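You operate a simulated robot arm through the tools that you are given. There is no shell and no other tool.

Carry out the task below with a simulated robot arm. There is one attempt and no reset: what you move stays moved.

## Task
Dry damp sand on the tank's warm coil.
Fine: swing the orange valve lever open, add one scoop from the square blue sand bin to the black dryer tray, stir with the cream stick till it turns pale, swing the lever shut. Scoop and stick back. Where these are worked on the way, their far stop is far enough and under half their travel is too little: orange valve lever.

The check looks at the end state, three seconds after you hand in, the way a careful person would. Anything else that was tipped, shoved, dropped, spilled or broken makes it a failure.

## Robot
A 7-joint arm with a two-finger parallel gripper on a trunk, on a base that drives. Base frame: it is fixed to the floor where the robot stands at the start and does not move with it; the origin is under the middle of the robot, x ahead of it, y to its left, z up. Readings come in cm, degrees, newtons and seconds.
With the tool pointing down near the work surface it reaches from about 30 to 72 cm from the robot's upright axis, wherever it stands. Its first joint turns from -166.0 to 166.0 degrees. Places, roughly: black dryer tray [80, 0, 90]; orange valve lever [50, 0, 80]; square blue sand bin [70, -30, 90]. Payload 3.43 kg.
The TCP is the grasp point between the finger pads, 3.4 cm short of the fingertips. In the tool frame z runs along the fingers and y along their closing line. The gripper opens to 12.8 cm. The fingers are 2.4 cm wide and 1.2 cm thick; the gripper's body (4.8 by 13 cm) begins 9.6 cm behind the TCP.
Orientation is told as [roll, pitch, yaw] about the base's x, y, z axes, in that order, counted from this pose: with the fingers straight down and closing along the base's y, the tool's x points along the base's -x, its y along +y and its z along -z.

## Interface
- The arm moves only by the tool step_arm. Its argument "motion" is a list of rows, each a list of 3 entries, a list of its own where there are three numbers: the shift along the tool's x, y, z in units of 400 mm (1.0 is 400 mm), then the turn, a rotation vector about the tool's x, y, z in units of 120 degrees (1.0 is 120 degrees), then the finger opening in cm, from 0 to 12.8. In form: [[[x, y, z], [ax, ay, az], hand], ...]. A call has 1 to 20 rows; each row is the pose to reach, as a shift and turn from the pose commanded when the call began, along the tool's axes at that moment. A call with a number of a shift or a turn outside -1 to 1 is refused whole. Rows are played at 5 a second. More than 5 cm and 8.6 degrees between two rows, or a gripper value outside its range, and nothing of the call is played. A pose out of reach is approached as far as the arm can. The call stops where the force on the tool passes 40 N (or 10 N more than at its start, if that is more) or the arm is blocked; 0.2 s more then pass. Each finger travels about 10.8 cm/s and halts on what it meets, pressing with about 40 N; the grip force reading is that of the motor and also rises with nothing between the fingers. The clock runs only during rows and for 0.2 s after the last one: add rows that repeat a pose to give the fingers time. The reply holds the time, the measured pose of the TCP, the force on the tool along the base axes, the opening and the grip force, in the units named above and with some noise, with the torque about the TCP (base axes, N m) and any sound that the robot's microphone picked up, and new pictures: "views" is both (left out), scene, wrist or none.
- Cameras (640 x 400 px; columns grow to the right, rows downward): "scene" is now at [-0.62, 11.06, 149.51]; the picture's right is [-0.32, -0.95, 0.00], its down [-0.56, 0.19, -0.81] and it looks along [0.77, -0.26, -0.59] (base axes); focal length 286 px, centre (320, 200). "wrist" rides on the gripper at [7.6, -1.1, -16] in the tool frame; the picture's right is [0.15, 0.99, 0.00], its down [-0.88, 0.13, -0.46] and it looks along [-0.45, 0.07, 0.89] (tool axes); focal length 234 px, centre (320, 200). There is no depth. A picture from a camera that has moved, and an enlarged one, comes with that camera's place and axes in the base frame and with its lens.
- move_column(by): slides the trunk up (or, below 0, down) by that many cm; the arm and the scene camera ride with it, the base frame stays. It gives what a move gives, with no picture.
- steer(legs): drives the robot by 1 to 6 legs, each [ahead, left, turn to the left] in cm, cm and degrees, along the robot's own axes; the way and the turn of a leg run together, so that a leg with both is an arc; at most 150 cm and 180 degrees a leg. The arm and the cameras ride along, it lands a little off, and it stops where it bumps. It gives what a move gives, and a new picture of the scene camera.
- turn_head(pan, tilt): turns the head with the scene camera to pan (to the left, within 86 degrees either way) and tilt (down, from -29 to 69), counted from straight ahead of the robot. It gives what a move gives, and a new picture of the scene camera.
- close_up(camera, box): a new picture of the part [left, top, right, bottom] of that camera's present view, enlarged. It takes no simulated time.
- finish_job(): hands the job in; it is judged then, once.

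Places have to be worked out from the pictures, the camera data and where the tool is seen. Open the gripper and draw the arm clear of the work before you hand the job in, unless the task says otherwise.

The tools are called after "Emit:" as name(argument=value, ...) on one line, values as JSON. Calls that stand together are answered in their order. step_arm: Moves the arm, as the interface text tells. Its arguments: {"type":"object","properties":{"motion":{"type":"array","items":{"type":"array"}},"views":{"type":"string","enum":["both","scene","wrist","none"]}},"required":["motion"]} The other tools are called the same way: move_column (by) slides the trunk up or down; steer (legs) drives the base; turn_head (pan, tilt) turns the head that bears the scene camera; close_up (camera, box) takes an enlarged picture of a part of a camera's view; finish_job () hands the job in.

At the start:

```text
time_s: 0.0
position: [41.91, 6.28, 128.14]
tcp_rot: [0.0, -0.1, 0.1]
ft_force: [0.2, 0.1, -0.1]
torque: [-0.01, 0.01, 0.02]
grip_width: 12.81
grip_force: 0.0
trunk travel left (down, up): [-20.0, 12.4]
robot x, y, heading: [0.21, -0.06, 0.1]
head pan, tilt: [-18.9, 36.0]
```

scene: 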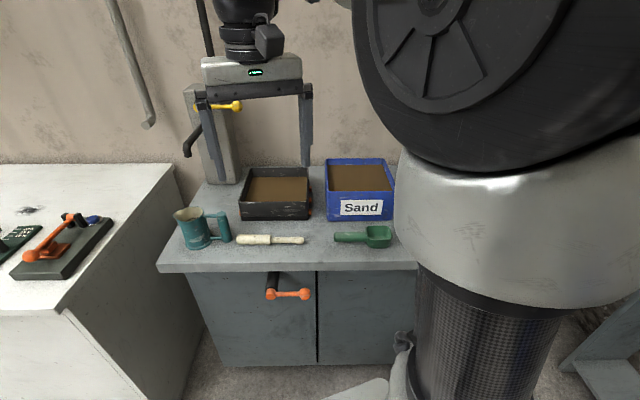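
wrist: 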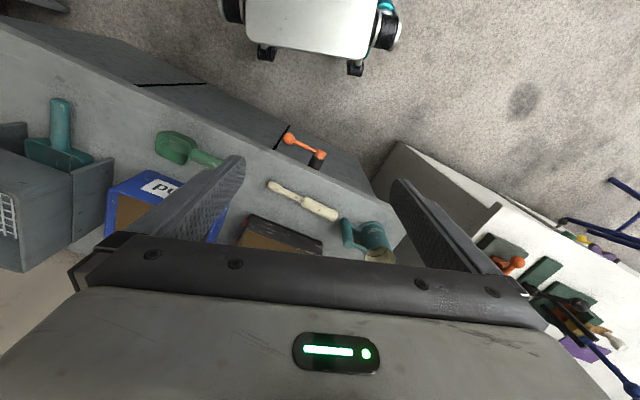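

I start by looking closer at the worktop, the lever, and the tools before moving anything.

Emit:
close_up(camera="scene", box=[160, 140, 420, 310])

Emit:
close_up(camera="wrist", box=[0, 80, 420, 290])

Emit:
close_up(camera="scene", box=[240, 255, 340, 318])

```text
2.35 times, centred on (290, 225) of scene
camera zoom: at [-0.62, 11.06, 149.51], right [-0.32, -0.95, 0.0], down [-0.56, 0.19, -0.81], along [0.77, -0.26, -0.59], focal length 674 px, centre (391, 141)
```

zoom: 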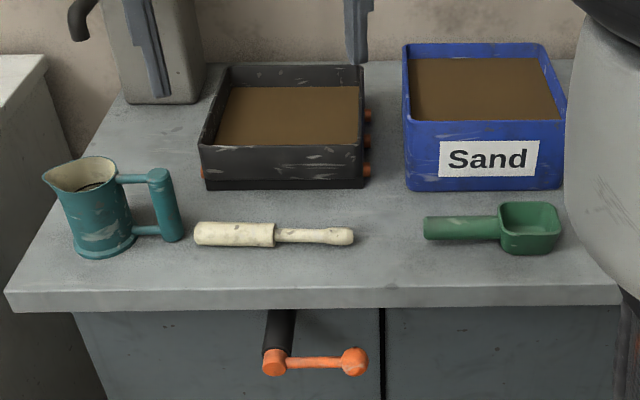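

```text
1.52 times, centred on (210, 185) of wrist
camera zoom: at [34.3, 5.08, 143.99], right [-0.15, 0.99, 0.0], down [0.88, 0.13, 0.46], along [0.45, 0.07, -0.89], focal length 357 px, centre (488, 223)
```

zoom: 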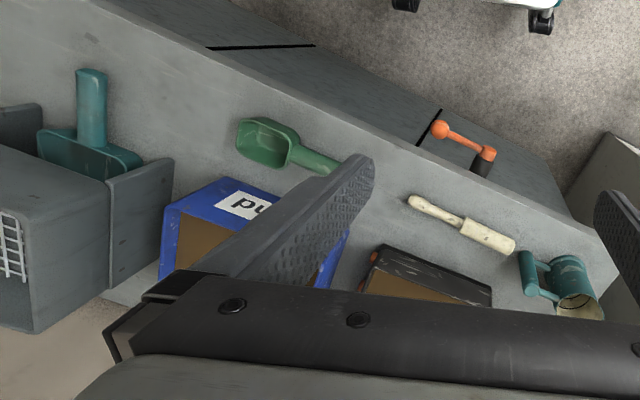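

```text
6.35 times, centred on (290, 286) of scene
camera zoom: at [-0.62, 11.06, 149.51], right [-0.32, -0.95, 0.0], down [-0.56, 0.19, -0.81], along [0.77, -0.26, -0.59], focal length 1818 px, centre (510, -349)
```

zoom: 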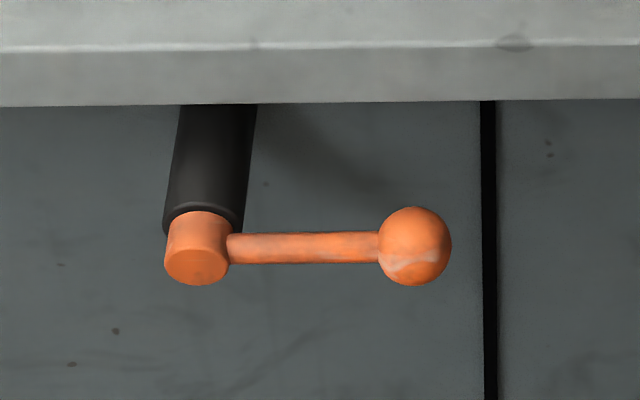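

The bench is turned about -19°, its top near z≈88–89; the orange ball is near [50,-1,78] with its pivot near [52,8,78]. I look around with the head to see what else is near the robot and the bench.

Emit:
turn_head(pan=-50, tilt=35)

Emit:
turn_head(pan=20, tilt=40)

Emit:
turn_head(pan=-10, tilt=60)

```text
time_s: 1.0
position: [41.85, 6.2, 127.94]
tcp_rot: [0.0, 0.0, 0.0]
ft_force: [-0.6, -0.2, -0.5]
torque: [0.0, -0.01, 0.02]
grip_width: 12.78
grip_force: 0.1
trunk travel left (down, up): [-20.0, 12.4]
robot x, y, heading: [0.13, -0.05, -0.1]
head pan, tilt: [-50.0, 35.0]
camera scene: at [-3.23, 7.16, 149.67], right [-0.77, -0.64, 0.0], down [-0.37, 0.44, -0.82], along [0.53, -0.63, -0.57], focal length 286 px, centre (320, 200)
```

scene: 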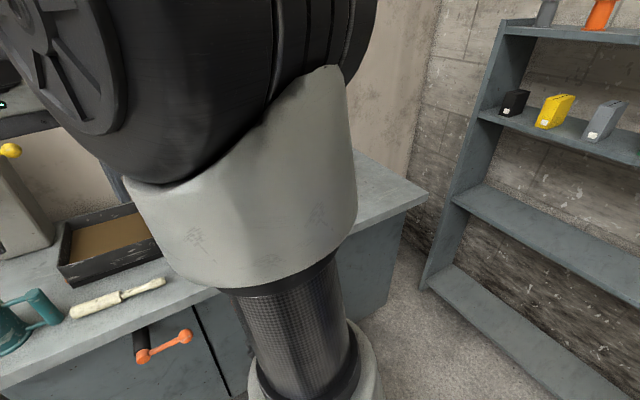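

```text
time_s: 2.4
position: [41.82, 6.05, 127.89]
tcp_rot: [0.1, 0.0, 0.0]
ft_force: [1.0, -0.4, 1.5]
torque: [0.0, -0.02, -0.01]
grip_width: 12.8
grip_force: 0.0
trunk travel left (down, up): [-20.0, 12.4]
robot x, y, heading: [0.17, 0.09, 0.1]
head pan, tilt: [20.0, 40.0]
camera scene: at [-0.91, 16.8, 148.91], right [0.34, -0.94, 0.0], down [-0.6, -0.22, -0.77], along [0.72, 0.26, -0.64], focal length 286 px, centre (320, 200)
```

scene: 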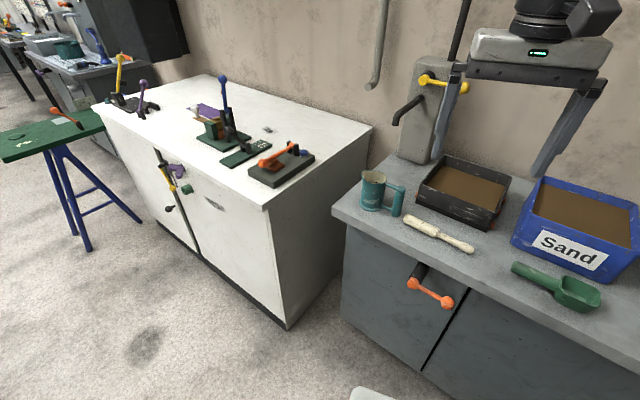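

```text
time_s: 3.3
position: [41.85, 6.0, 127.84]
tcp_rot: [0.0, 0.1, -0.1]
ft_force: [0.1, 0.4, 0.0]
torque: [-0.01, -0.05, 0.01]
grip_width: 12.8
grip_force: 0.1
trunk travel left (down, up): [-20.0, 12.4]
robot x, y, heading: [0.06, -0.29, -0.0]
head pan, tilt: [-10.0, 60.0]
camera scene: at [-1.8, 13.47, 146.72], right [-0.06, -1.0, 0.0], down [-0.83, 0.05, -0.56], along [0.56, -0.03, -0.83], focal length 286 px, centre (320, 200)
```

scene: 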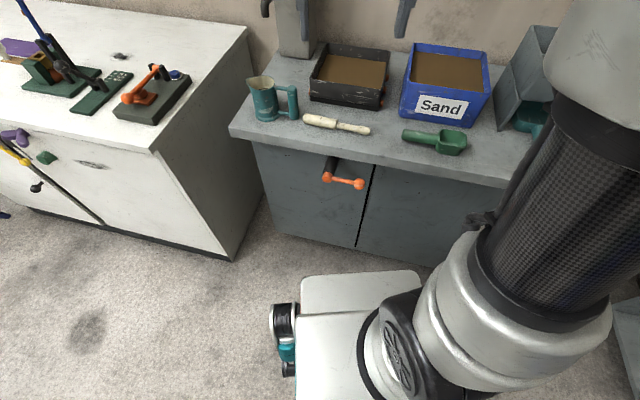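

The bench top overhangs its cabinet, and the floor in front of it is clear. I square the robot to the bench (turn about -19°) and back up slightly so the lever can be worked with the tool nearly level.

Emit:
steer(legs=[[0, 0, -19], [-8, 8, 0]])

Emit:
turn_head(pan=0, tilt=45)

Emit:
step_arm(motion=[[[0, 0, 0], [0, 0, 0], 0], [[0, 0, 0], [0, 0, 0], 0], [[0, 0, 0], [0, 0, 0], 0]], views="both")

```text
time_s: 5.8
position: [36.39, 1.71, 128.05]
tcp_rot: [0.0, -0.1, -19.5]
ft_force: [0.9, -0.4, -0.7]
torque: [-0.01, 0.01, 0.02]
grip_width: 12.78
grip_force: 0.1
trunk travel left (down, up): [-20.0, 12.4]
robot x, y, heading: [-5.32, 9.98, -19.6]
head pan, tilt: [-10.0, 60.0]
camera scene: at [-2.23, 23.21, 146.72], right [-0.39, -0.92, 0.0], down [-0.76, 0.32, -0.56], along [0.51, -0.22, -0.83], focal length 286 px, centre (320, 200)
```

scene: 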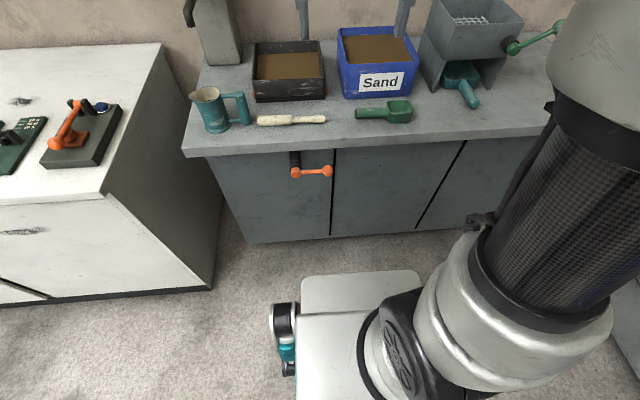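

```text
time_s: 6.6
position: [36.32, 1.74, 128.01]
tcp_rot: [0.1, 0.0, -19.5]
ft_force: [0.4, 0.5, 0.3]
torque: [0.01, 0.02, 0.02]
grip_width: 12.79
grip_force: 0.0
trunk travel left (down, up): [-20.0, 12.4]
robot x, y, heading: [-5.09, 9.86, -19.5]
head pan, tilt: [0.0, 45.0]
camera scene: at [-1.11, 23.25, 148.18], right [-0.33, -0.94, 0.0], down [-0.67, 0.24, -0.71], along [0.67, -0.24, -0.71], focal length 286 px, centre (320, 200)
```

scene: 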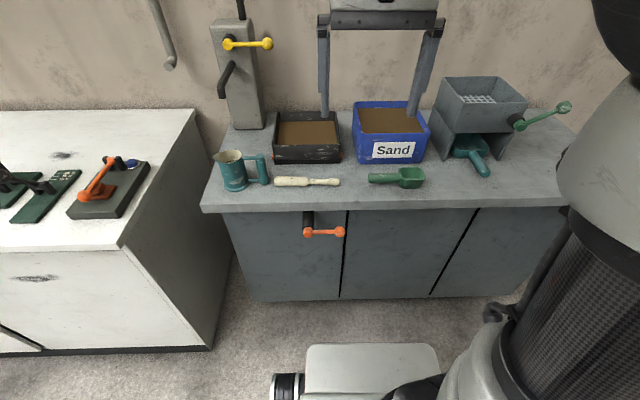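

```text
time_s: 7.4
position: [36.41, 1.75, 127.95]
tcp_rot: [-0.1, -0.1, -19.4]
ft_force: [-0.5, -0.7, -0.2]
torque: [0.02, -0.02, -0.02]
grip_width: 0.0
grip_force: 32.5
trunk travel left (down, up): [-20.0, 12.4]
robot x, y, heading: [-4.86, 9.75, -19.5]
head pan, tilt: [0.0, 45.0]
camera scene: at [-1.1, 23.26, 148.18], right [-0.33, -0.94, 0.0], down [-0.67, 0.24, -0.71], along [0.67, -0.24, -0.71], focal length 286 px, centre (320, 200)
camera wrist: at [28.93, 3.21, 144.03], right [0.19, 0.98, 0.0], down [0.87, -0.17, 0.46], along [0.45, -0.09, -0.89], focal length 234 px, centre (320, 200)
```

scene: 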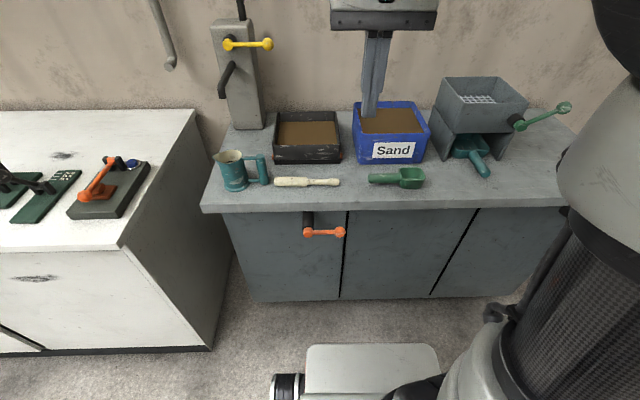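
wrist: 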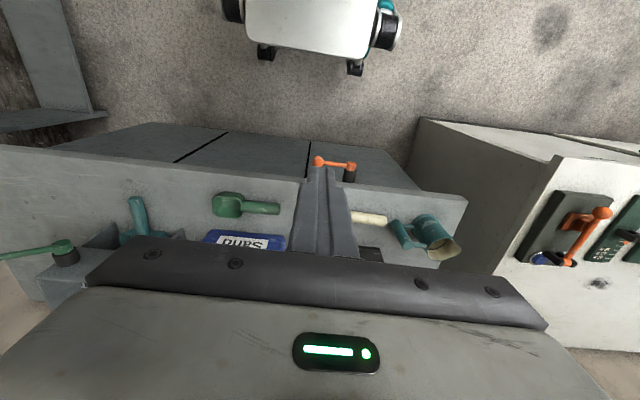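

The ball triangulates to about [49.6,-1.4,78], pivot about [53.1,7.6,78] (lever arm ≈9.7 cm, lying to the right in front of the bench edge). I lower the closed fingers in front of the bench while tilting them forward, in two stages.

Emit:
step_arm(motion=[[[0, 0.0164, 0.107], [0, -0.0357, 0], 0], [[0, 0.0329, 0.214], [0, -0.0714, 0], 0], [[0, 0.0493, 0.321], [0, -0.107, 0], 0], [[0, 0.0657, 0.4286], [0, -0.1429, 0], 0], [[0, 0.0821, 0.5357], [0, -0.1786, 0], 0], [[0, 0.0986, 0.643], [0, -0.2143, 0], 0], [[0, 0.115, 0.75], [0, -0.25, 0], 0], [[0, 0.115, 0.75], [0, -0.25, 0], 0]], views="both")

```text
time_s: 9.2
position: [37.77, 6.23, 97.98]
tcp_rot: [0.1, -30.0, -19.5]
ft_force: [0.3, 0.0, 0.9]
torque: [0.02, 0.03, 0.0]
grip_width: 0.02
grip_force: 32.9
trunk travel left (down, up): [-20.0, 12.4]
robot x, y, heading: [-4.98, 9.79, -19.8]
head pan, tilt: [0.0, 45.0]
camera scene: at [-1.09, 23.27, 148.18], right [-0.33, -0.94, 0.0], down [-0.67, 0.24, -0.71], along [0.67, -0.24, -0.71], focal length 286 px, centre (320, 200)
camera wrist: at [23.64, 10.02, 108.07], right [0.21, 0.97, -0.07], down [0.55, -0.06, 0.83], along [0.81, -0.21, -0.55], focal length 234 px, centre (320, 200)
```

scene: 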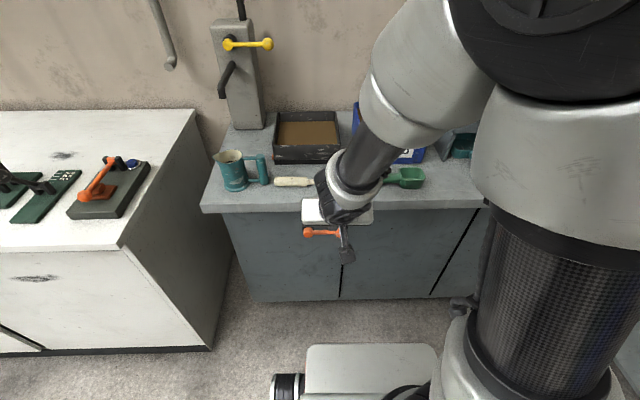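
wrist: 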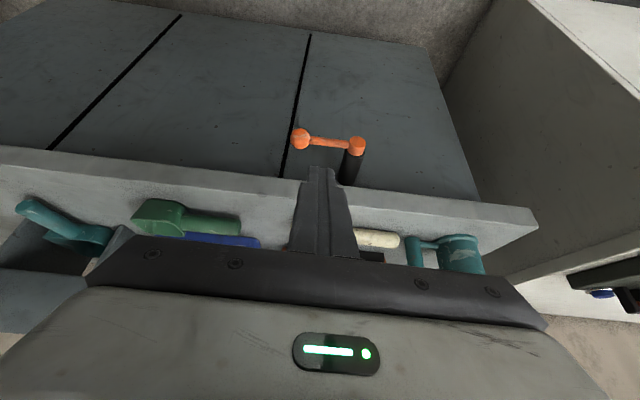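

The pose is as planned. I go on down and tilt further to 60°, ending in front of and a little below the lever rod.

Emit:
step_arm(motion=[[[0.0413, 0, 0.0883], [0, -0.0417, 0], 0], [[0.0827, 0, 0.1765], [0, -0.0833, 0], 0], [[0.124, 0, 0.2648], [0, -0.125, 0], 0], [[0.1653, 0, 0.353], [0, -0.1667, 0], 0], [[0.2067, 0, 0.4413], [0, -0.2083, 0], 0], [[0.248, 0, 0.5295], [0, -0.25, 0], 0], [[0.248, 0, 0.5295], [0, -0.25, 0], 0]], views="both")

```text
time_s: 10.8
position: [40.23, 5.66, 74.52]
tcp_rot: [0.1, -60.2, -19.6]
ft_force: [0.5, -0.2, -0.8]
torque: [0.02, 0.01, -0.02]
grip_width: 0.03
grip_force: 32.7
out of reach, approached as far as the arm can: row 2
trunk travel left (down, up): [-20.0, 12.4]
robot x, y, heading: [-4.78, 10.2, -19.3]
head pan, tilt: [0.0, 45.0]
camera scene: at [-1.09, 23.26, 148.18], right [-0.33, -0.94, 0.0], down [-0.67, 0.24, -0.71], along [0.67, -0.24, -0.71], focal length 286 px, centre (320, 200)
camera wrist: at [23.29, 10.42, 76.02], right [0.26, 0.96, -0.13], down [0.08, 0.11, 0.99], along [0.96, -0.27, -0.05], focal length 234 px, centre (320, 200)
```

scene: 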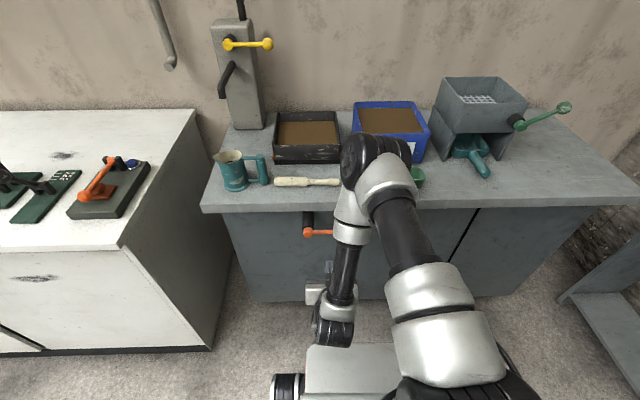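
wrist: 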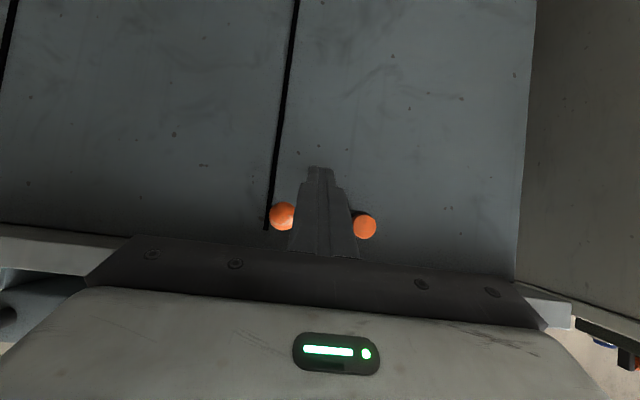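

The fingertips are now centred between ball and hub, just below the rod. I push them forward 10 cm to reach under the rod.

Emit:
step_arm(motion=[[[-0.0417, 0, 0.0722], [0, 0, 0], 0], [[-0.0833, 0, 0.1443], [0, 0, 0], 0], [[-0.125, 0, 0.2165], [0, 0, 0], 0], [[-0.125, 0, 0.2165], [0, 0, 0], 0]], views="both")

Emit:
close_up(camera="scene", box=[270, 190, 400, 270])

```text
time_s: 11.8
position: [49.45, 2.29, 74.68]
tcp_rot: [-0.3, -59.9, -19.4]
ft_force: [-0.2, 0.5, -0.4]
torque: [0.01, 0.0, 0.0]
grip_width: 0.03
grip_force: 32.8
trunk travel left (down, up): [-20.0, 12.4]
robot x, y, heading: [-5.17, 9.84, -19.3]
head pan, tilt: [0.0, 45.0]
camera scene: at [-1.1, 23.25, 148.18], right [-0.33, -0.94, 0.0], down [-0.67, 0.24, -0.71], along [0.67, -0.24, -0.71], focal length 286 px, centre (320, 200)
camera wrist: at [32.58, 7.11, 76.06], right [0.26, 0.96, -0.13], down [0.09, 0.11, 0.99], along [0.96, -0.27, -0.05], focal length 234 px, centre (320, 200)
```

scene: 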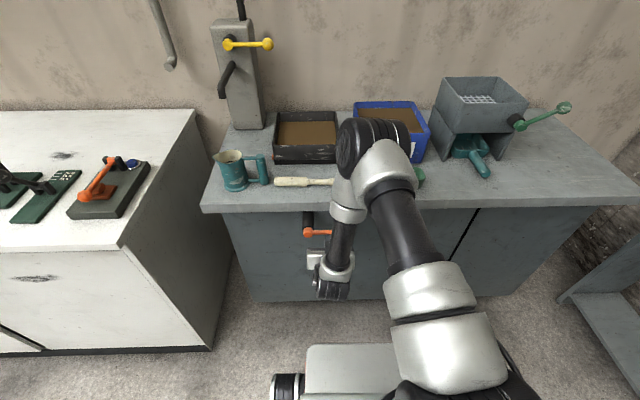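
wrist: 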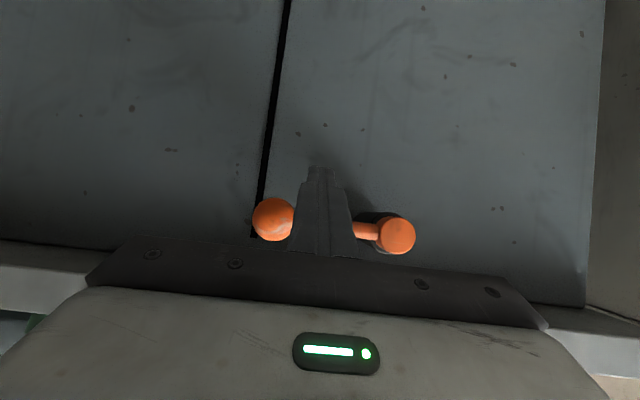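

```text
4.92 times, centred on (335, 230) of scene
camera zoom: at [-1.1, 23.25, 148.18], right [-0.33, -0.94, 0.0], down [-0.67, 0.24, -0.71], along [0.67, -0.24, -0.71], focal length 1410 px, centre (246, 52)
```

zoom: 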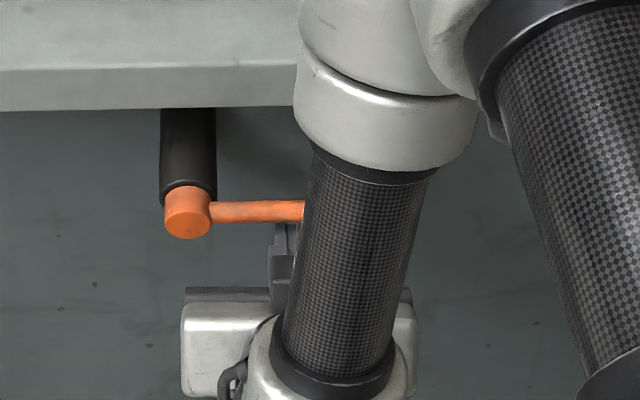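

The fingers are under the rod with no contact yet. I test the upward direction gently by raising 3 cm in small steps.

Emit:
step_arm(motion=[[[-0.0108, 0, -0.00625], [0, 0, 0], 0], [[-0.0217, 0, -0.0125], [0, 0, 0], 0], [[-0.0325, 0, -0.01875], [0, 0, 0], 0], [[-0.0433, 0, -0.025], [0, 0, 0], 0], [[-0.0541, 0, -0.03125], [0, 0, 0], 0], [[-0.065, 0, -0.0375], [0, 0, 0], 0], [[-0.065, 0, -0.0375], [0, 0, 0], 0]], views="both")

Emit:
close_up(camera="scene", box=[270, 190, 400, 270])

```text
time_s: 13.0
position: [48.69, 2.37, 76.43]
tcp_rot: [-0.2, -58.5, -19.4]
ft_force: [-3.6, 0.0, -3.3]
torque: [0.04, 0.05, 0.06]
grip_width: 0.0
grip_force: 32.5
trunk travel left (down, up): [-20.0, 12.4]
robot x, y, heading: [-5.35, 9.78, -19.4]
head pan, tilt: [0.0, 45.0]
stopped in row 6: the force on the tool passed its limit at 44 N (the readings are from after the stop); the commanded pose is now the measured one
camera scene: at [-1.1, 23.26, 148.23], right [-0.33, -0.94, 0.0], down [-0.67, 0.24, -0.71], along [0.67, -0.24, -0.71], focal length 286 px, centre (320, 200)
camera wrist: at [31.72, 7.11, 78.3], right [0.26, 0.96, -0.13], down [0.11, 0.1, 0.99], along [0.96, -0.27, -0.08], focal length 234 px, centre (320, 200)
```

scene: 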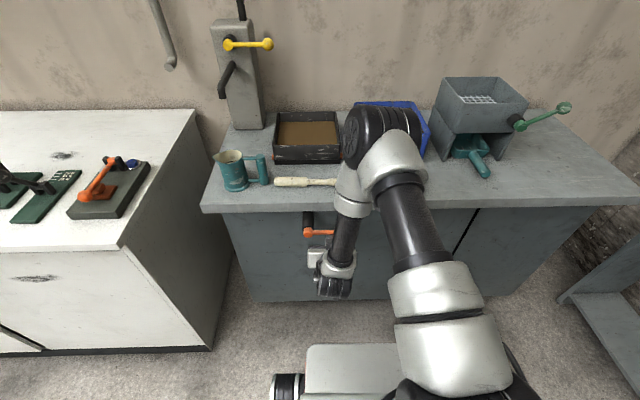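
wrist: 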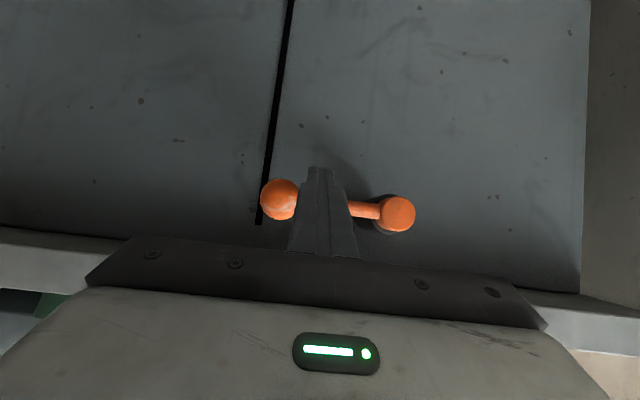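

```text
4.92 times, centred on (335, 230) of scene
camera zoom: at [-1.1, 23.26, 148.23], right [-0.33, -0.94, 0.0], down [-0.67, 0.24, -0.71], along [0.67, -0.24, -0.71], focal length 1410 px, centre (246, 52)
```

zoom: 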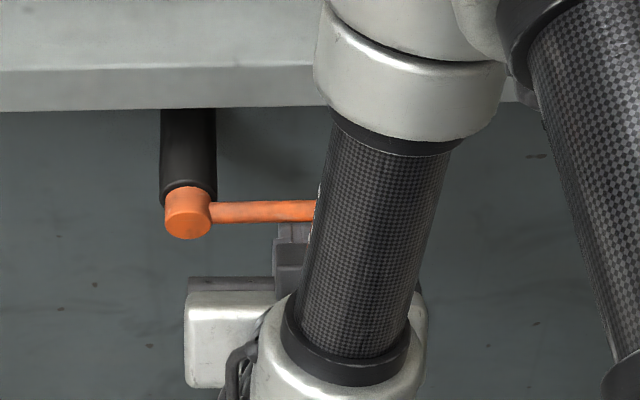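

Upward is blocked at 44 N and the lever did not move, so it opens downward. I back the fingers out, rise above the rod, and reach in over it.

Emit:
step_arm(motion=[[[0.0171, 0, 0.0105], [0, 0, 0], 0], [[0.0693, 0, -0.0748], [0, 0, 0], 0], [[0.1085, 0, -0.1388], [0, 0, 0], 0], [[0.0275, 0, -0.1885], [0, 0, 0], 0], [[-0.0578, 0, -0.2407], [0, 0, 0], 0], [[-0.11, 0, -0.1555], [0, 0, 0], 0], [[-0.157, 0, -0.0788], [0, 0, 0], 0], [[-0.157, 0, -0.0788], [0, 0, 0], 0]], views="both")

Emit:
close_up(camera="scene", box=[270, 190, 400, 270])

```text
time_s: 14.8
position: [49.41, 2.14, 83.57]
tcp_rot: [-0.1, -58.8, -19.5]
ft_force: [0.0, -0.3, 0.5]
torque: [0.03, 0.01, -0.01]
grip_width: 0.0
grip_force: 32.3
trunk travel left (down, up): [-20.0, 12.4]
robot x, y, heading: [-5.09, 9.72, -19.6]
head pan, tilt: [0.0, 45.0]
camera scene: at [-1.11, 23.25, 148.19], right [-0.33, -0.94, 0.0], down [-0.67, 0.24, -0.71], along [0.67, -0.24, -0.71], focal length 286 px, centre (320, 200)
camera wrist: at [32.5, 6.93, 85.35], right [0.26, 0.96, -0.13], down [0.11, 0.1, 0.99], along [0.96, -0.27, -0.07], focal length 234 px, centre (320, 200)
```

scene: 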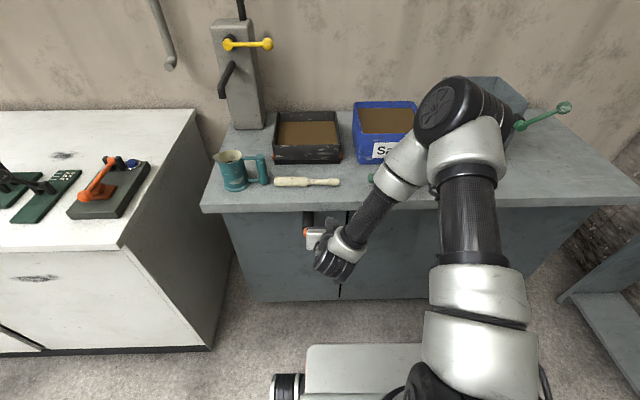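
wrist: 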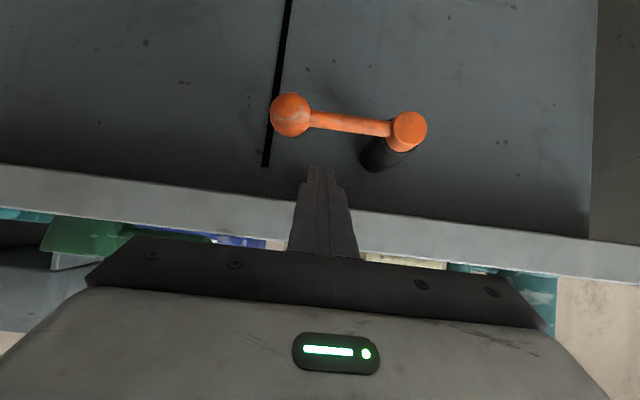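

```text
4.92 times, centred on (335, 230) of scene
camera zoom: at [-1.11, 23.25, 148.19], right [-0.33, -0.94, 0.0], down [-0.67, 0.24, -0.71], along [0.67, -0.24, -0.71], focal length 1410 px, centre (246, 52)
```

zoom: 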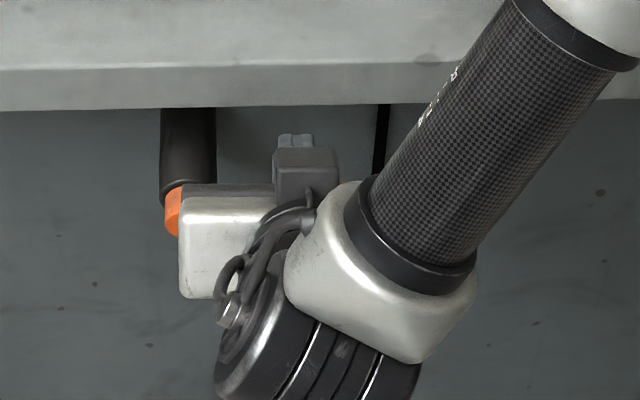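

The fingers are over the rod, about 3 cm above contact. I now push down along the lever's arc; the force limit will stop me at its far stop.

Emit:
step_arm(motion=[[[0.0321, 0, 0.0194], [0, 0, 0], 0], [[0.0641, 0, 0.0389], [0, 0, 0], 0], [[0.0887, -0.0075, 0.0537], [0, 0, 0], 0], [[0.114, -0.01, 0.069], [0, 0, 0], 0], [[0.1392, -0.0073, 0.0843], [0, 0, 0], 0], [[0.1636, 0.0005, 0.0991], [0, 0, 0], 0], [[0.1864, 0.013, 0.1129], [0, 0, 0], 0], [[0.2072, 0.0303, 0.1255], [0, 0, 0], 0], [[0.2251, 0.0513, 0.1364], [0, 0, 0], 0], [[0.2395, 0.0755, 0.145], [0, 0, 0], 0], [[0.2501, 0.1025, 0.1515], [0, 0, 0], 0]], views="both")

Emit:
close_up(camera="scene", box=[270, 190, 400, 270])

```text
time_s: 16.9
position: [50.17, 3.5, 72.95]
tcp_rot: [-1.1, -59.5, -19.5]
ft_force: [-1.7, -5.9, 5.8]
torque: [-0.12, -0.08, -0.14]
grip_width: 0.0
grip_force: 32.7
trunk travel left (down, up): [-20.0, 12.4]
robot x, y, heading: [-4.93, 9.95, -19.6]
head pan, tilt: [0.0, 45.0]
stopped in row 10: the force on the tool passed its limit at 48 N (the readings are from after the stop); the commanded pose is now the measured one
camera scene: at [-1.18, 23.2, 148.18], right [-0.34, -0.94, 0.0], down [-0.67, 0.24, -0.71], along [0.67, -0.24, -0.71], focal length 286 px, centre (320, 200)
camera wrist: at [33.27, 8.57, 74.6], right [0.28, 0.95, -0.14], down [0.1, 0.11, 0.99], along [0.96, -0.29, -0.06], focal length 234 px, centre (320, 200)
```

scene: 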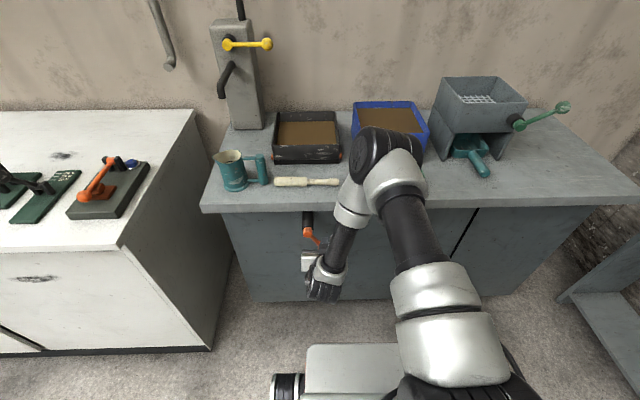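
wrist: 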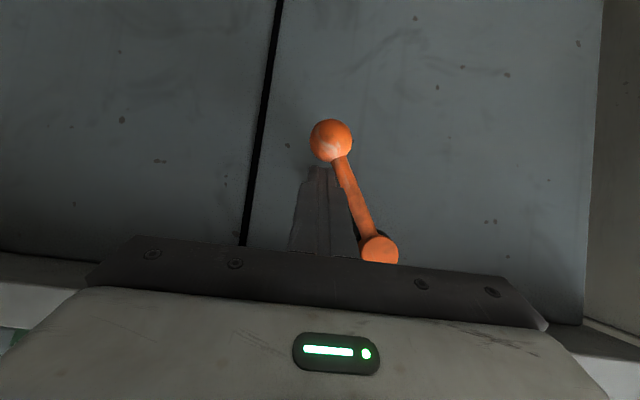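

```text
4.92 times, centred on (335, 230) of scene
camera zoom: at [-1.18, 23.2, 148.18], right [-0.34, -0.94, 0.0], down [-0.67, 0.24, -0.71], along [0.67, -0.24, -0.71], focal length 1410 px, centre (246, 52)
```

zoom: 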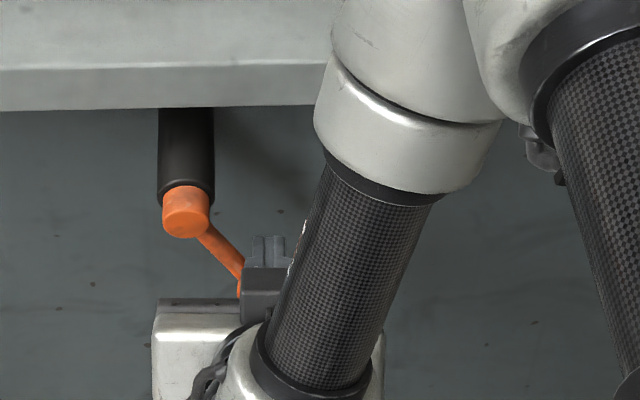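

The lever has swung about 70° and met 48 N. I nudge a bit more along the arc to confirm that this is the stop.

Emit:
step_arm(motion=[[[0.004, 0.0125, 0.002], [0, 0, 0], 0], [[0.008, 0.025, 0.005], [0, 0, 0], 0], [[0.012, 0.0375, 0.0075], [0, 0, 0], 0]], views="wrist")

```text
time_s: 17.5
position: [50.44, 3.28, 72.81]
tcp_rot: [-2.1, -60.0, -19.7]
ft_force: [-0.7, -5.2, 4.6]
torque: [-0.1, -0.06, -0.08]
grip_width: 0.04
grip_force: 33.3
trunk travel left (down, up): [-20.0, 12.4]
robot x, y, heading: [-5.38, 10.02, -19.2]
head pan, tilt: [0.0, 45.0]
stopped in row 2: the force on the tool passed its limit at 45 N (the readings are from after the stop); the commanded pose is now the measured one
camera wrist: at [33.51, 8.77, 74.31], right [0.29, 0.95, -0.14], down [0.1, 0.12, 0.99], along [0.95, -0.3, -0.06], focal length 234 px, centre (320, 200)
```

wrist: 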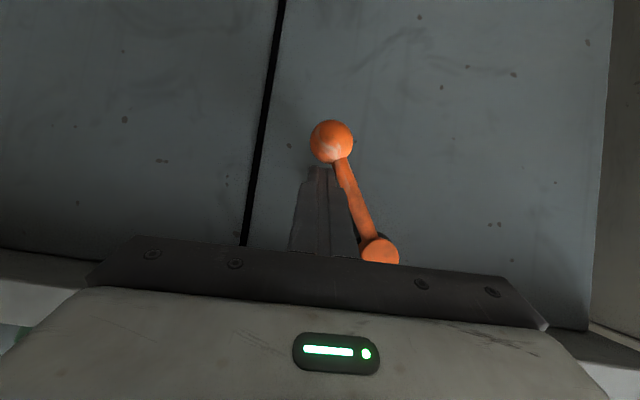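

It is at the stop (force rises at once, no motion). I back the fingers out and raise the arm back up, un-tilting partway.

Emit:
step_arm(motion=[[[0, -0.0375, 0], [0, 0, 0], 0], [[0.0417, -0.0375, -0.0722], [0, 0, 0], 0], [[0.0833, -0.0375, -0.1443], [0, 0, 0], 0], [[0.125, -0.0375, -0.2165], [0, 0, 0], 0], [[0.041, -0.0375, -0.265], [0, 0.0417, 0], 0], [[-0.043, -0.0375, -0.3135], [0, 0.0833, 0], 0], [[-0.127, -0.0375, -0.362], [0, 0.125, 0], 0], [[-0.2117, -0.0375, -0.4107], [0, 0.1667, 0], 0], [[-0.296, -0.0375, -0.459], [0, 0.2083, 0], 0], [[-0.38, -0.0375, -0.5077], [0, 0.25, 0], 0], [[-0.38, -0.0375, -0.5077], [0, 0.25, 0], 0]], views="both")

Emit:
close_up(camera="scene", box=[270, 190, 400, 270])

```text
time_s: 19.9
position: [40.77, 6.21, 96.33]
tcp_rot: [-1.1, -29.9, -20.5]
ft_force: [0.2, -0.4, 0.2]
torque: [0.0, 0.01, -0.04]
grip_width: 0.0
grip_force: 32.4
trunk travel left (down, up): [-20.0, 12.4]
robot x, y, heading: [-5.22, 9.69, -19.8]
head pan, tilt: [0.0, 45.0]
camera scene: at [-1.16, 23.21, 148.18], right [-0.34, -0.94, 0.0], down [-0.67, 0.24, -0.71], along [0.67, -0.24, -0.71], focal length 286 px, centre (320, 200)
camera wrist: at [26.89, 10.62, 106.5], right [0.24, 0.97, -0.09], down [0.55, -0.06, 0.83], along [0.8, -0.25, -0.55], focal length 234 px, centre (320, 200)
```

scene: 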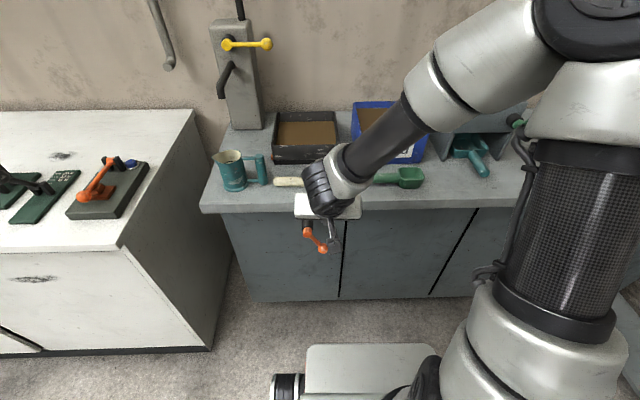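
wrist: 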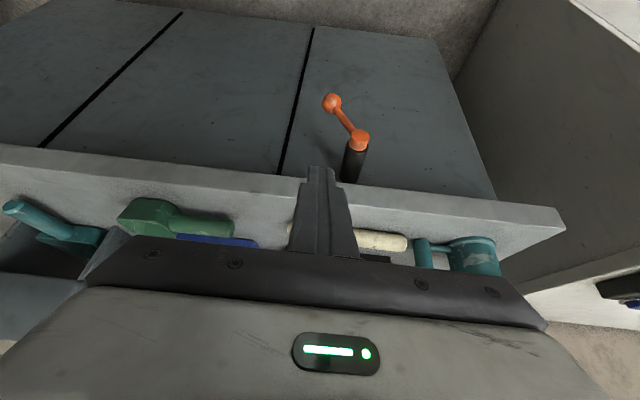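

```text
4.92 times, centred on (335, 230) of scene
camera zoom: at [-1.16, 23.21, 148.18], right [-0.34, -0.94, 0.0], down [-0.67, 0.24, -0.71], along [0.67, -0.24, -0.71], focal length 1410 px, centre (246, 52)
```

zoom: 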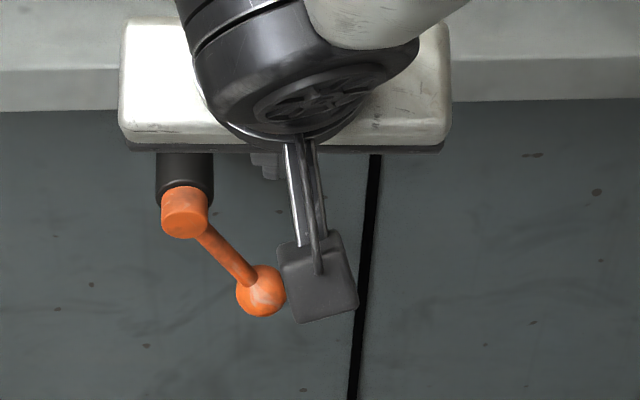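

The lever hangs about 60° down now, at its stop: open. I raise the arm back to a vertical tool well above the bench.

Emit:
step_arm(motion=[[[-0.0536, 0, -0.0929], [0, 0.0357, 0], 4], [[-0.107, 0, -0.1857], [0, 0.0714, 0], 8], [[-0.1607, 0, -0.2786], [0, 0.1071, 0], 10], [[-0.2143, 0, -0.3714], [0, 0.1429, 0], 10], [[-0.2679, 0, -0.4643], [0, 0.1786, 0], 10], [[-0.3214, 0, -0.5571], [0, 0.2143, 0], 10], [[-0.375, 0, -0.65], [0, 0.25, 0], 10], [[-0.375, 0, -0.65], [0, 0.25, 0], 10]], views="scene")

Emit:
steer(legs=[[14, 0, 0]])

Emit:
turn_head(pan=-12, tilt=52)

```text
time_s: 21.7
position: [41.1, 6.78, 126.2]
tcp_rot: [-0.9, 0.3, -21.2]
ft_force: [0.0, -0.3, 0.1]
torque: [-0.01, 0.01, -0.01]
grip_width: 10.0
grip_force: 0.1
trunk travel left (down, up): [-20.0, 12.4]
robot x, y, heading: [-5.0, 9.98, -19.8]
head pan, tilt: [0.0, 45.0]
camera scene: at [-1.13, 23.19, 148.18], right [-0.34, -0.94, 0.0], down [-0.67, 0.24, -0.71], along [0.67, -0.24, -0.71], focal length 286 px, centre (320, 200)
```

scene: 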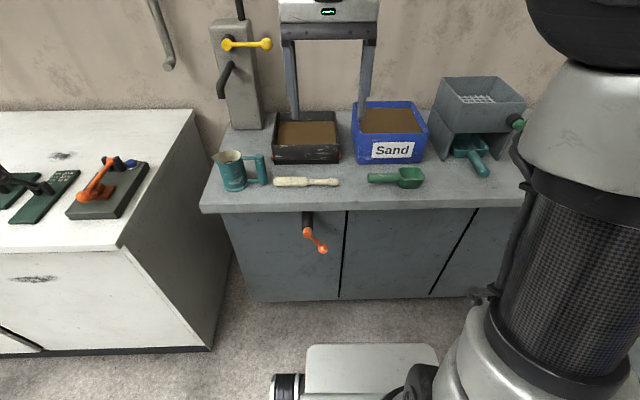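

```text
time_s: 23.0
position: [54.01, 2.1, 126.14]
tcp_rot: [-1.0, 0.2, -21.2]
ft_force: [0.4, 1.1, -0.5]
torque: [0.02, -0.01, -0.04]
grip_width: 9.99
grip_force: 0.0
trunk travel left (down, up): [-20.0, 12.4]
robot x, y, heading: [7.91, 5.43, -19.7]
head pan, tilt: [0.0, 45.0]
camera scene: at [11.79, 18.56, 148.18], right [-0.34, -0.94, 0.0], down [-0.67, 0.24, -0.71], along [0.67, -0.24, -0.71], focal length 286 px, centre (320, 200)
```

scene: 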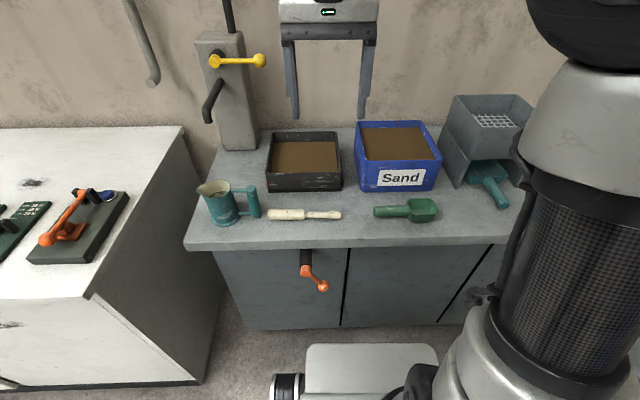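

```text
time_s: 23.8
position: [53.97, 2.15, 126.04]
tcp_rot: [-1.0, 0.2, -21.2]
ft_force: [0.3, -0.3, 0.0]
torque: [0.03, -0.01, -0.06]
grip_width: 10.01
grip_force: 0.0
trunk travel left (down, up): [-20.0, 12.4]
robot x, y, heading: [8.1, 5.39, -19.8]
head pan, tilt: [-12.0, 52.0]
camera scene: at [10.51, 17.36, 147.23], right [-0.53, -0.85, 0.0], down [-0.67, 0.41, -0.62], along [0.52, -0.32, -0.79], focal length 286 px, centre (320, 200)
```

scene: 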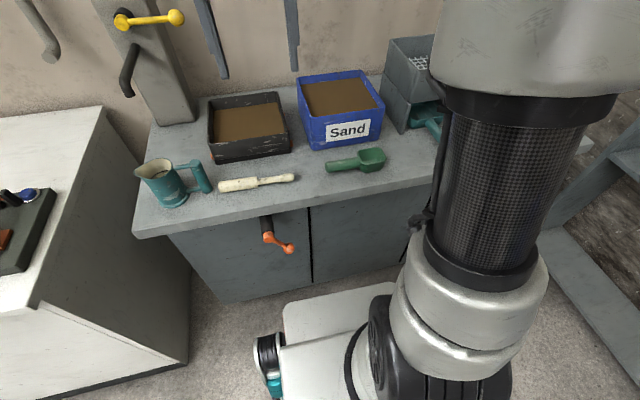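

The robot now stands close enough. I take close-ups from the scene camera and a wrist view to triangulate scoop, stick, tray and bin.

Emit:
close_up(camera="scene", box=[120, 60, 440, 260])

Emit:
step_arm(motion=[[[0, 0, 0], [0, 0, 0], 12.8], [[0, 0, 0], [0, 0, 0], 12.8]], views="wrist")

Emit:
close_up(camera="wrist", box=[80, 100, 400, 300])

```text
2.00 times, centred on (280, 160) of scene
camera zoom: at [10.51, 17.36, 147.23], right [-0.53, -0.85, 0.0], down [-0.67, 0.41, -0.62], along [0.52, -0.32, -0.79], focal length 573 px, centre (400, 280)
```

zoom: 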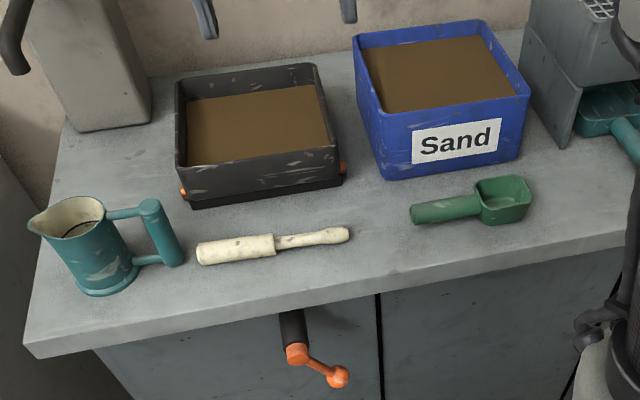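

```text
time_s: 24.4
position: [53.9, 2.12, 126.05]
tcp_rot: [-1.0, 0.2, -21.2]
ft_force: [0.2, 0.4, -0.4]
torque: [0.02, 0.02, -0.01]
grip_width: 12.82
grip_force: 0.0
trunk travel left (down, up): [-20.0, 12.4]
robot x, y, heading: [7.71, 5.37, -19.8]
head pan, tilt: [-12.0, 52.0]
camera wrist: at [46.67, 3.97, 142.19], right [0.22, 0.97, -0.02], down [0.87, -0.19, 0.45], along [0.44, -0.11, -0.89], focal length 234 px, centre (320, 200)
```

wrist: 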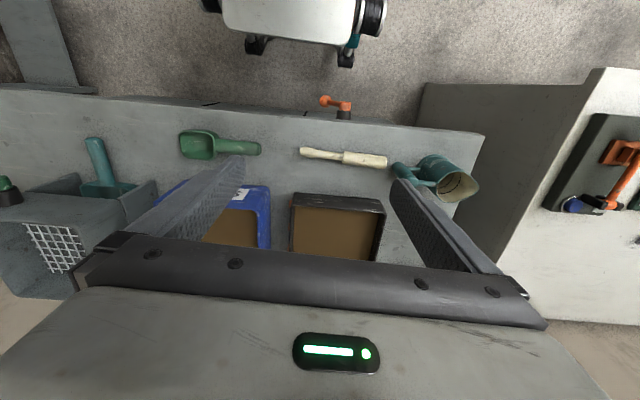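

```text
2.00 times, centred on (240, 200) of wrist
camera zoom: at [46.67, 3.97, 142.19], right [0.22, 0.97, -0.02], down [0.87, -0.19, 0.45], along [0.44, -0.11, -0.89], focal length 468 px, centre (480, 200)
```

zoom: 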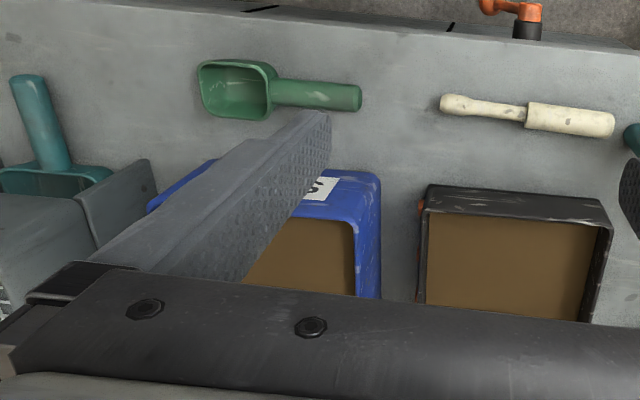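

Triangulation gives: bench top z≈88, scoop handle from about (56.5,-13) to (54,-22) at z≈91, stick from (59.3,-4.3) to (66.2,14.4), bin front about (64,-26) with rim z≈99.6, tray front about (73.5,1) with rim z≈96. The tray and bin are a bit far, so I drive 8 cm closer.

Emit:
steer(legs=[[8, 0, 0]])

Emit:
turn_head(pan=5, tilt=60)

```text
time_s: 25.4
position: [61.56, -0.87, 126.11]
tcp_rot: [-1.0, 0.2, -21.3]
ft_force: [-0.2, -0.5, 0.0]
torque: [0.02, -0.03, 0.02]
grip_width: 12.82
grip_force: 0.0
trunk travel left (down, up): [-20.0, 12.4]
robot x, y, heading: [15.34, 2.56, -19.6]
head pan, tilt: [-12.0, 52.0]
camera scene: at [18.2, 14.6, 147.23], right [-0.53, -0.85, 0.0], down [-0.67, 0.42, -0.62], along [0.52, -0.32, -0.79], focal length 286 px, centre (320, 200)
```

scene: 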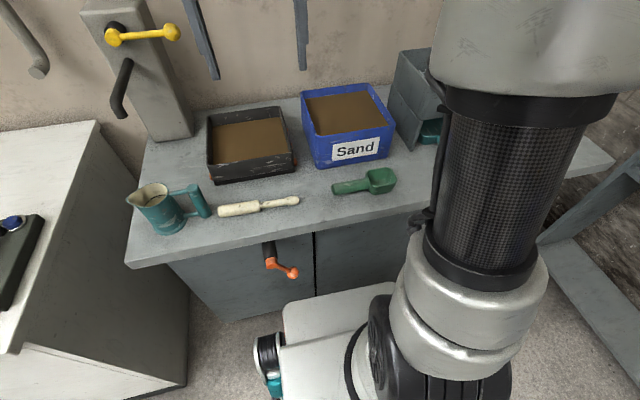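

```text
time_s: 26.2
position: [61.66, -0.76, 126.2]
tcp_rot: [-1.0, 0.2, -21.2]
ft_force: [0.1, 0.7, 0.0]
torque: [0.02, 0.01, -0.02]
grip_width: 12.82
grip_force: 0.1
trunk travel left (down, up): [-20.0, 12.4]
robot x, y, heading: [15.41, 2.75, -19.8]
head pan, tilt: [5.0, 60.0]
camera scene: at [18.25, 16.85, 146.24], right [-0.26, -0.97, 0.0], down [-0.84, 0.22, -0.5], along [0.48, -0.13, -0.87], focal length 286 px, centre (320, 200)
```

scene: 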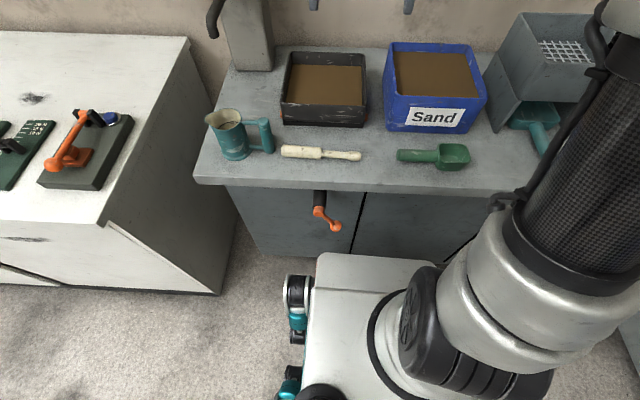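

The robot is well placed with clearance to the cabinet. I move the open gripper above the scoop handle, turning about 84° so the fingers close across it.

Emit:
step_arm(motion=[[[0, -0.0449, 0], [0, 0, 0.0703], 12.8], [[0, -0.0898, 0], [0, 0, 0.1405], 12.8], [[0, -0.1347, 0], [0, 0, 0.2108], 12.8], [[0, -0.1796, 0.02], [0, 0, 0.281], 10], [[0, -0.2245, 0.06], [0, 0, 0.3513], 8], [[0, -0.2694, 0.12], [0, 0, 0.4215], 8], [[0, -0.3143, 0.18], [0, 0, 0.4918], 8], [[0, -0.3592, 0.24], [0, 0, 0.562], 8], [[0, -0.4041, 0.3], [0, 0, 0.6323], 8], [[0, -0.449, 0.35], [0, 0, 0.7025], 8], [[0, -0.449, 0.35], [0, 0, 0.7025], 8]], views="both")

```text
time_s: 28.6
position: [55.03, -17.51, 112.56]
tcp_rot: [-0.3, -0.9, -105.8]
ft_force: [-0.7, 0.0, -0.3]
torque: [0.0, 0.03, -0.01]
grip_width: 8.0
grip_force: 0.1
trunk travel left (down, up): [-20.0, 12.4]
robot x, y, heading: [15.46, 2.87, -19.6]
head pan, tilt: [5.0, 60.0]
camera scene: at [18.25, 16.85, 146.24], right [-0.26, -0.97, 0.0], down [-0.84, 0.22, -0.5], along [0.48, -0.13, -0.87], focal length 286 px, centre (320, 200)
camera wrist: at [56.11, -9.69, 128.37], right [0.99, -0.13, -0.01], down [-0.11, -0.88, 0.47], along [-0.07, -0.46, -0.88], focal length 234 px, centre (320, 200)
```

scene: 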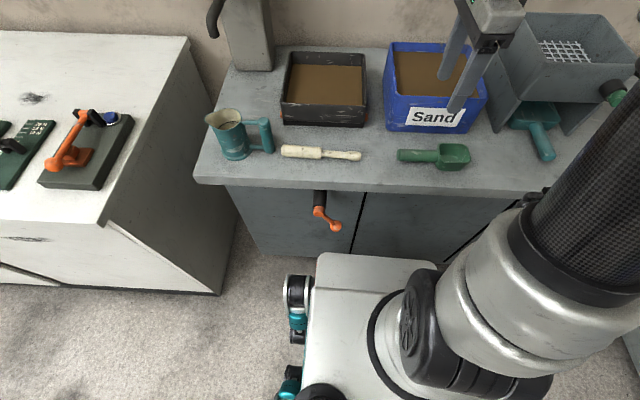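
wrist: 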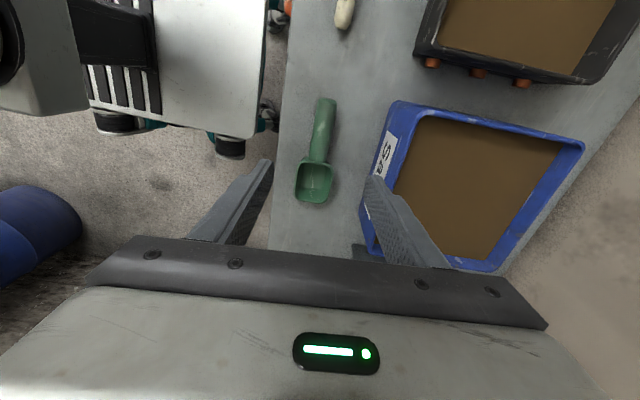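

The scoop lies under the gripper. I enlarge both views to fix its axis and the bin and tray rims.

Emit:
close_up(camera="wrist", box=[260, 80, 380, 220])

Emit:
close_up(camera="scene", box=[270, 30, 500, 180])

Emit:
close_up(camera="wrist", box=[340, 0, 640, 280])

```text
2.86 times, centred on (320, 150) of wrist
camera zoom: at [56.11, -9.69, 128.37], right [0.99, -0.13, -0.01], down [-0.11, -0.88, 0.47], along [-0.07, -0.46, -0.88], focal length 669 px, centre (320, 343)
```

zoom: 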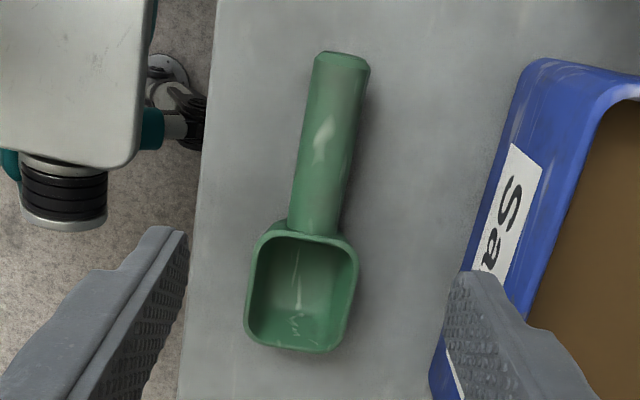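

```text
2.67 times, centred on (385, 105) of scene
camera zoom: at [18.25, 16.85, 146.24], right [-0.26, -0.97, 0.0], down [-0.84, 0.22, -0.5], along [0.48, -0.13, -0.87], focal length 764 px, centre (147, 453)
```

zoom: 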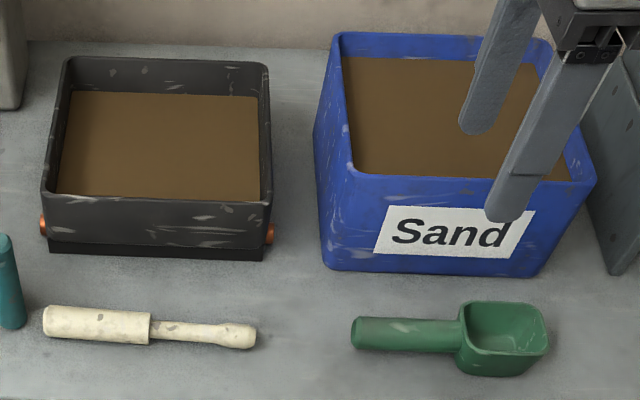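

```text
1.43 times, centred on (490, 140) of wrist
camera zoom: at [56.11, -9.69, 128.37], right [0.99, -0.13, -0.01], down [-0.11, -0.88, 0.47], along [-0.07, -0.46, -0.88], focal length 334 px, centre (77, 286)
```

zoom: 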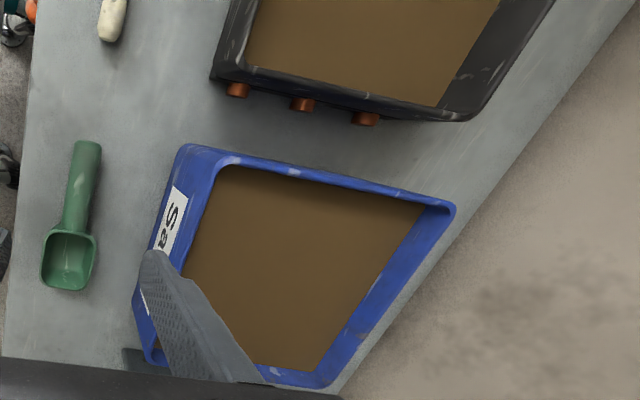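

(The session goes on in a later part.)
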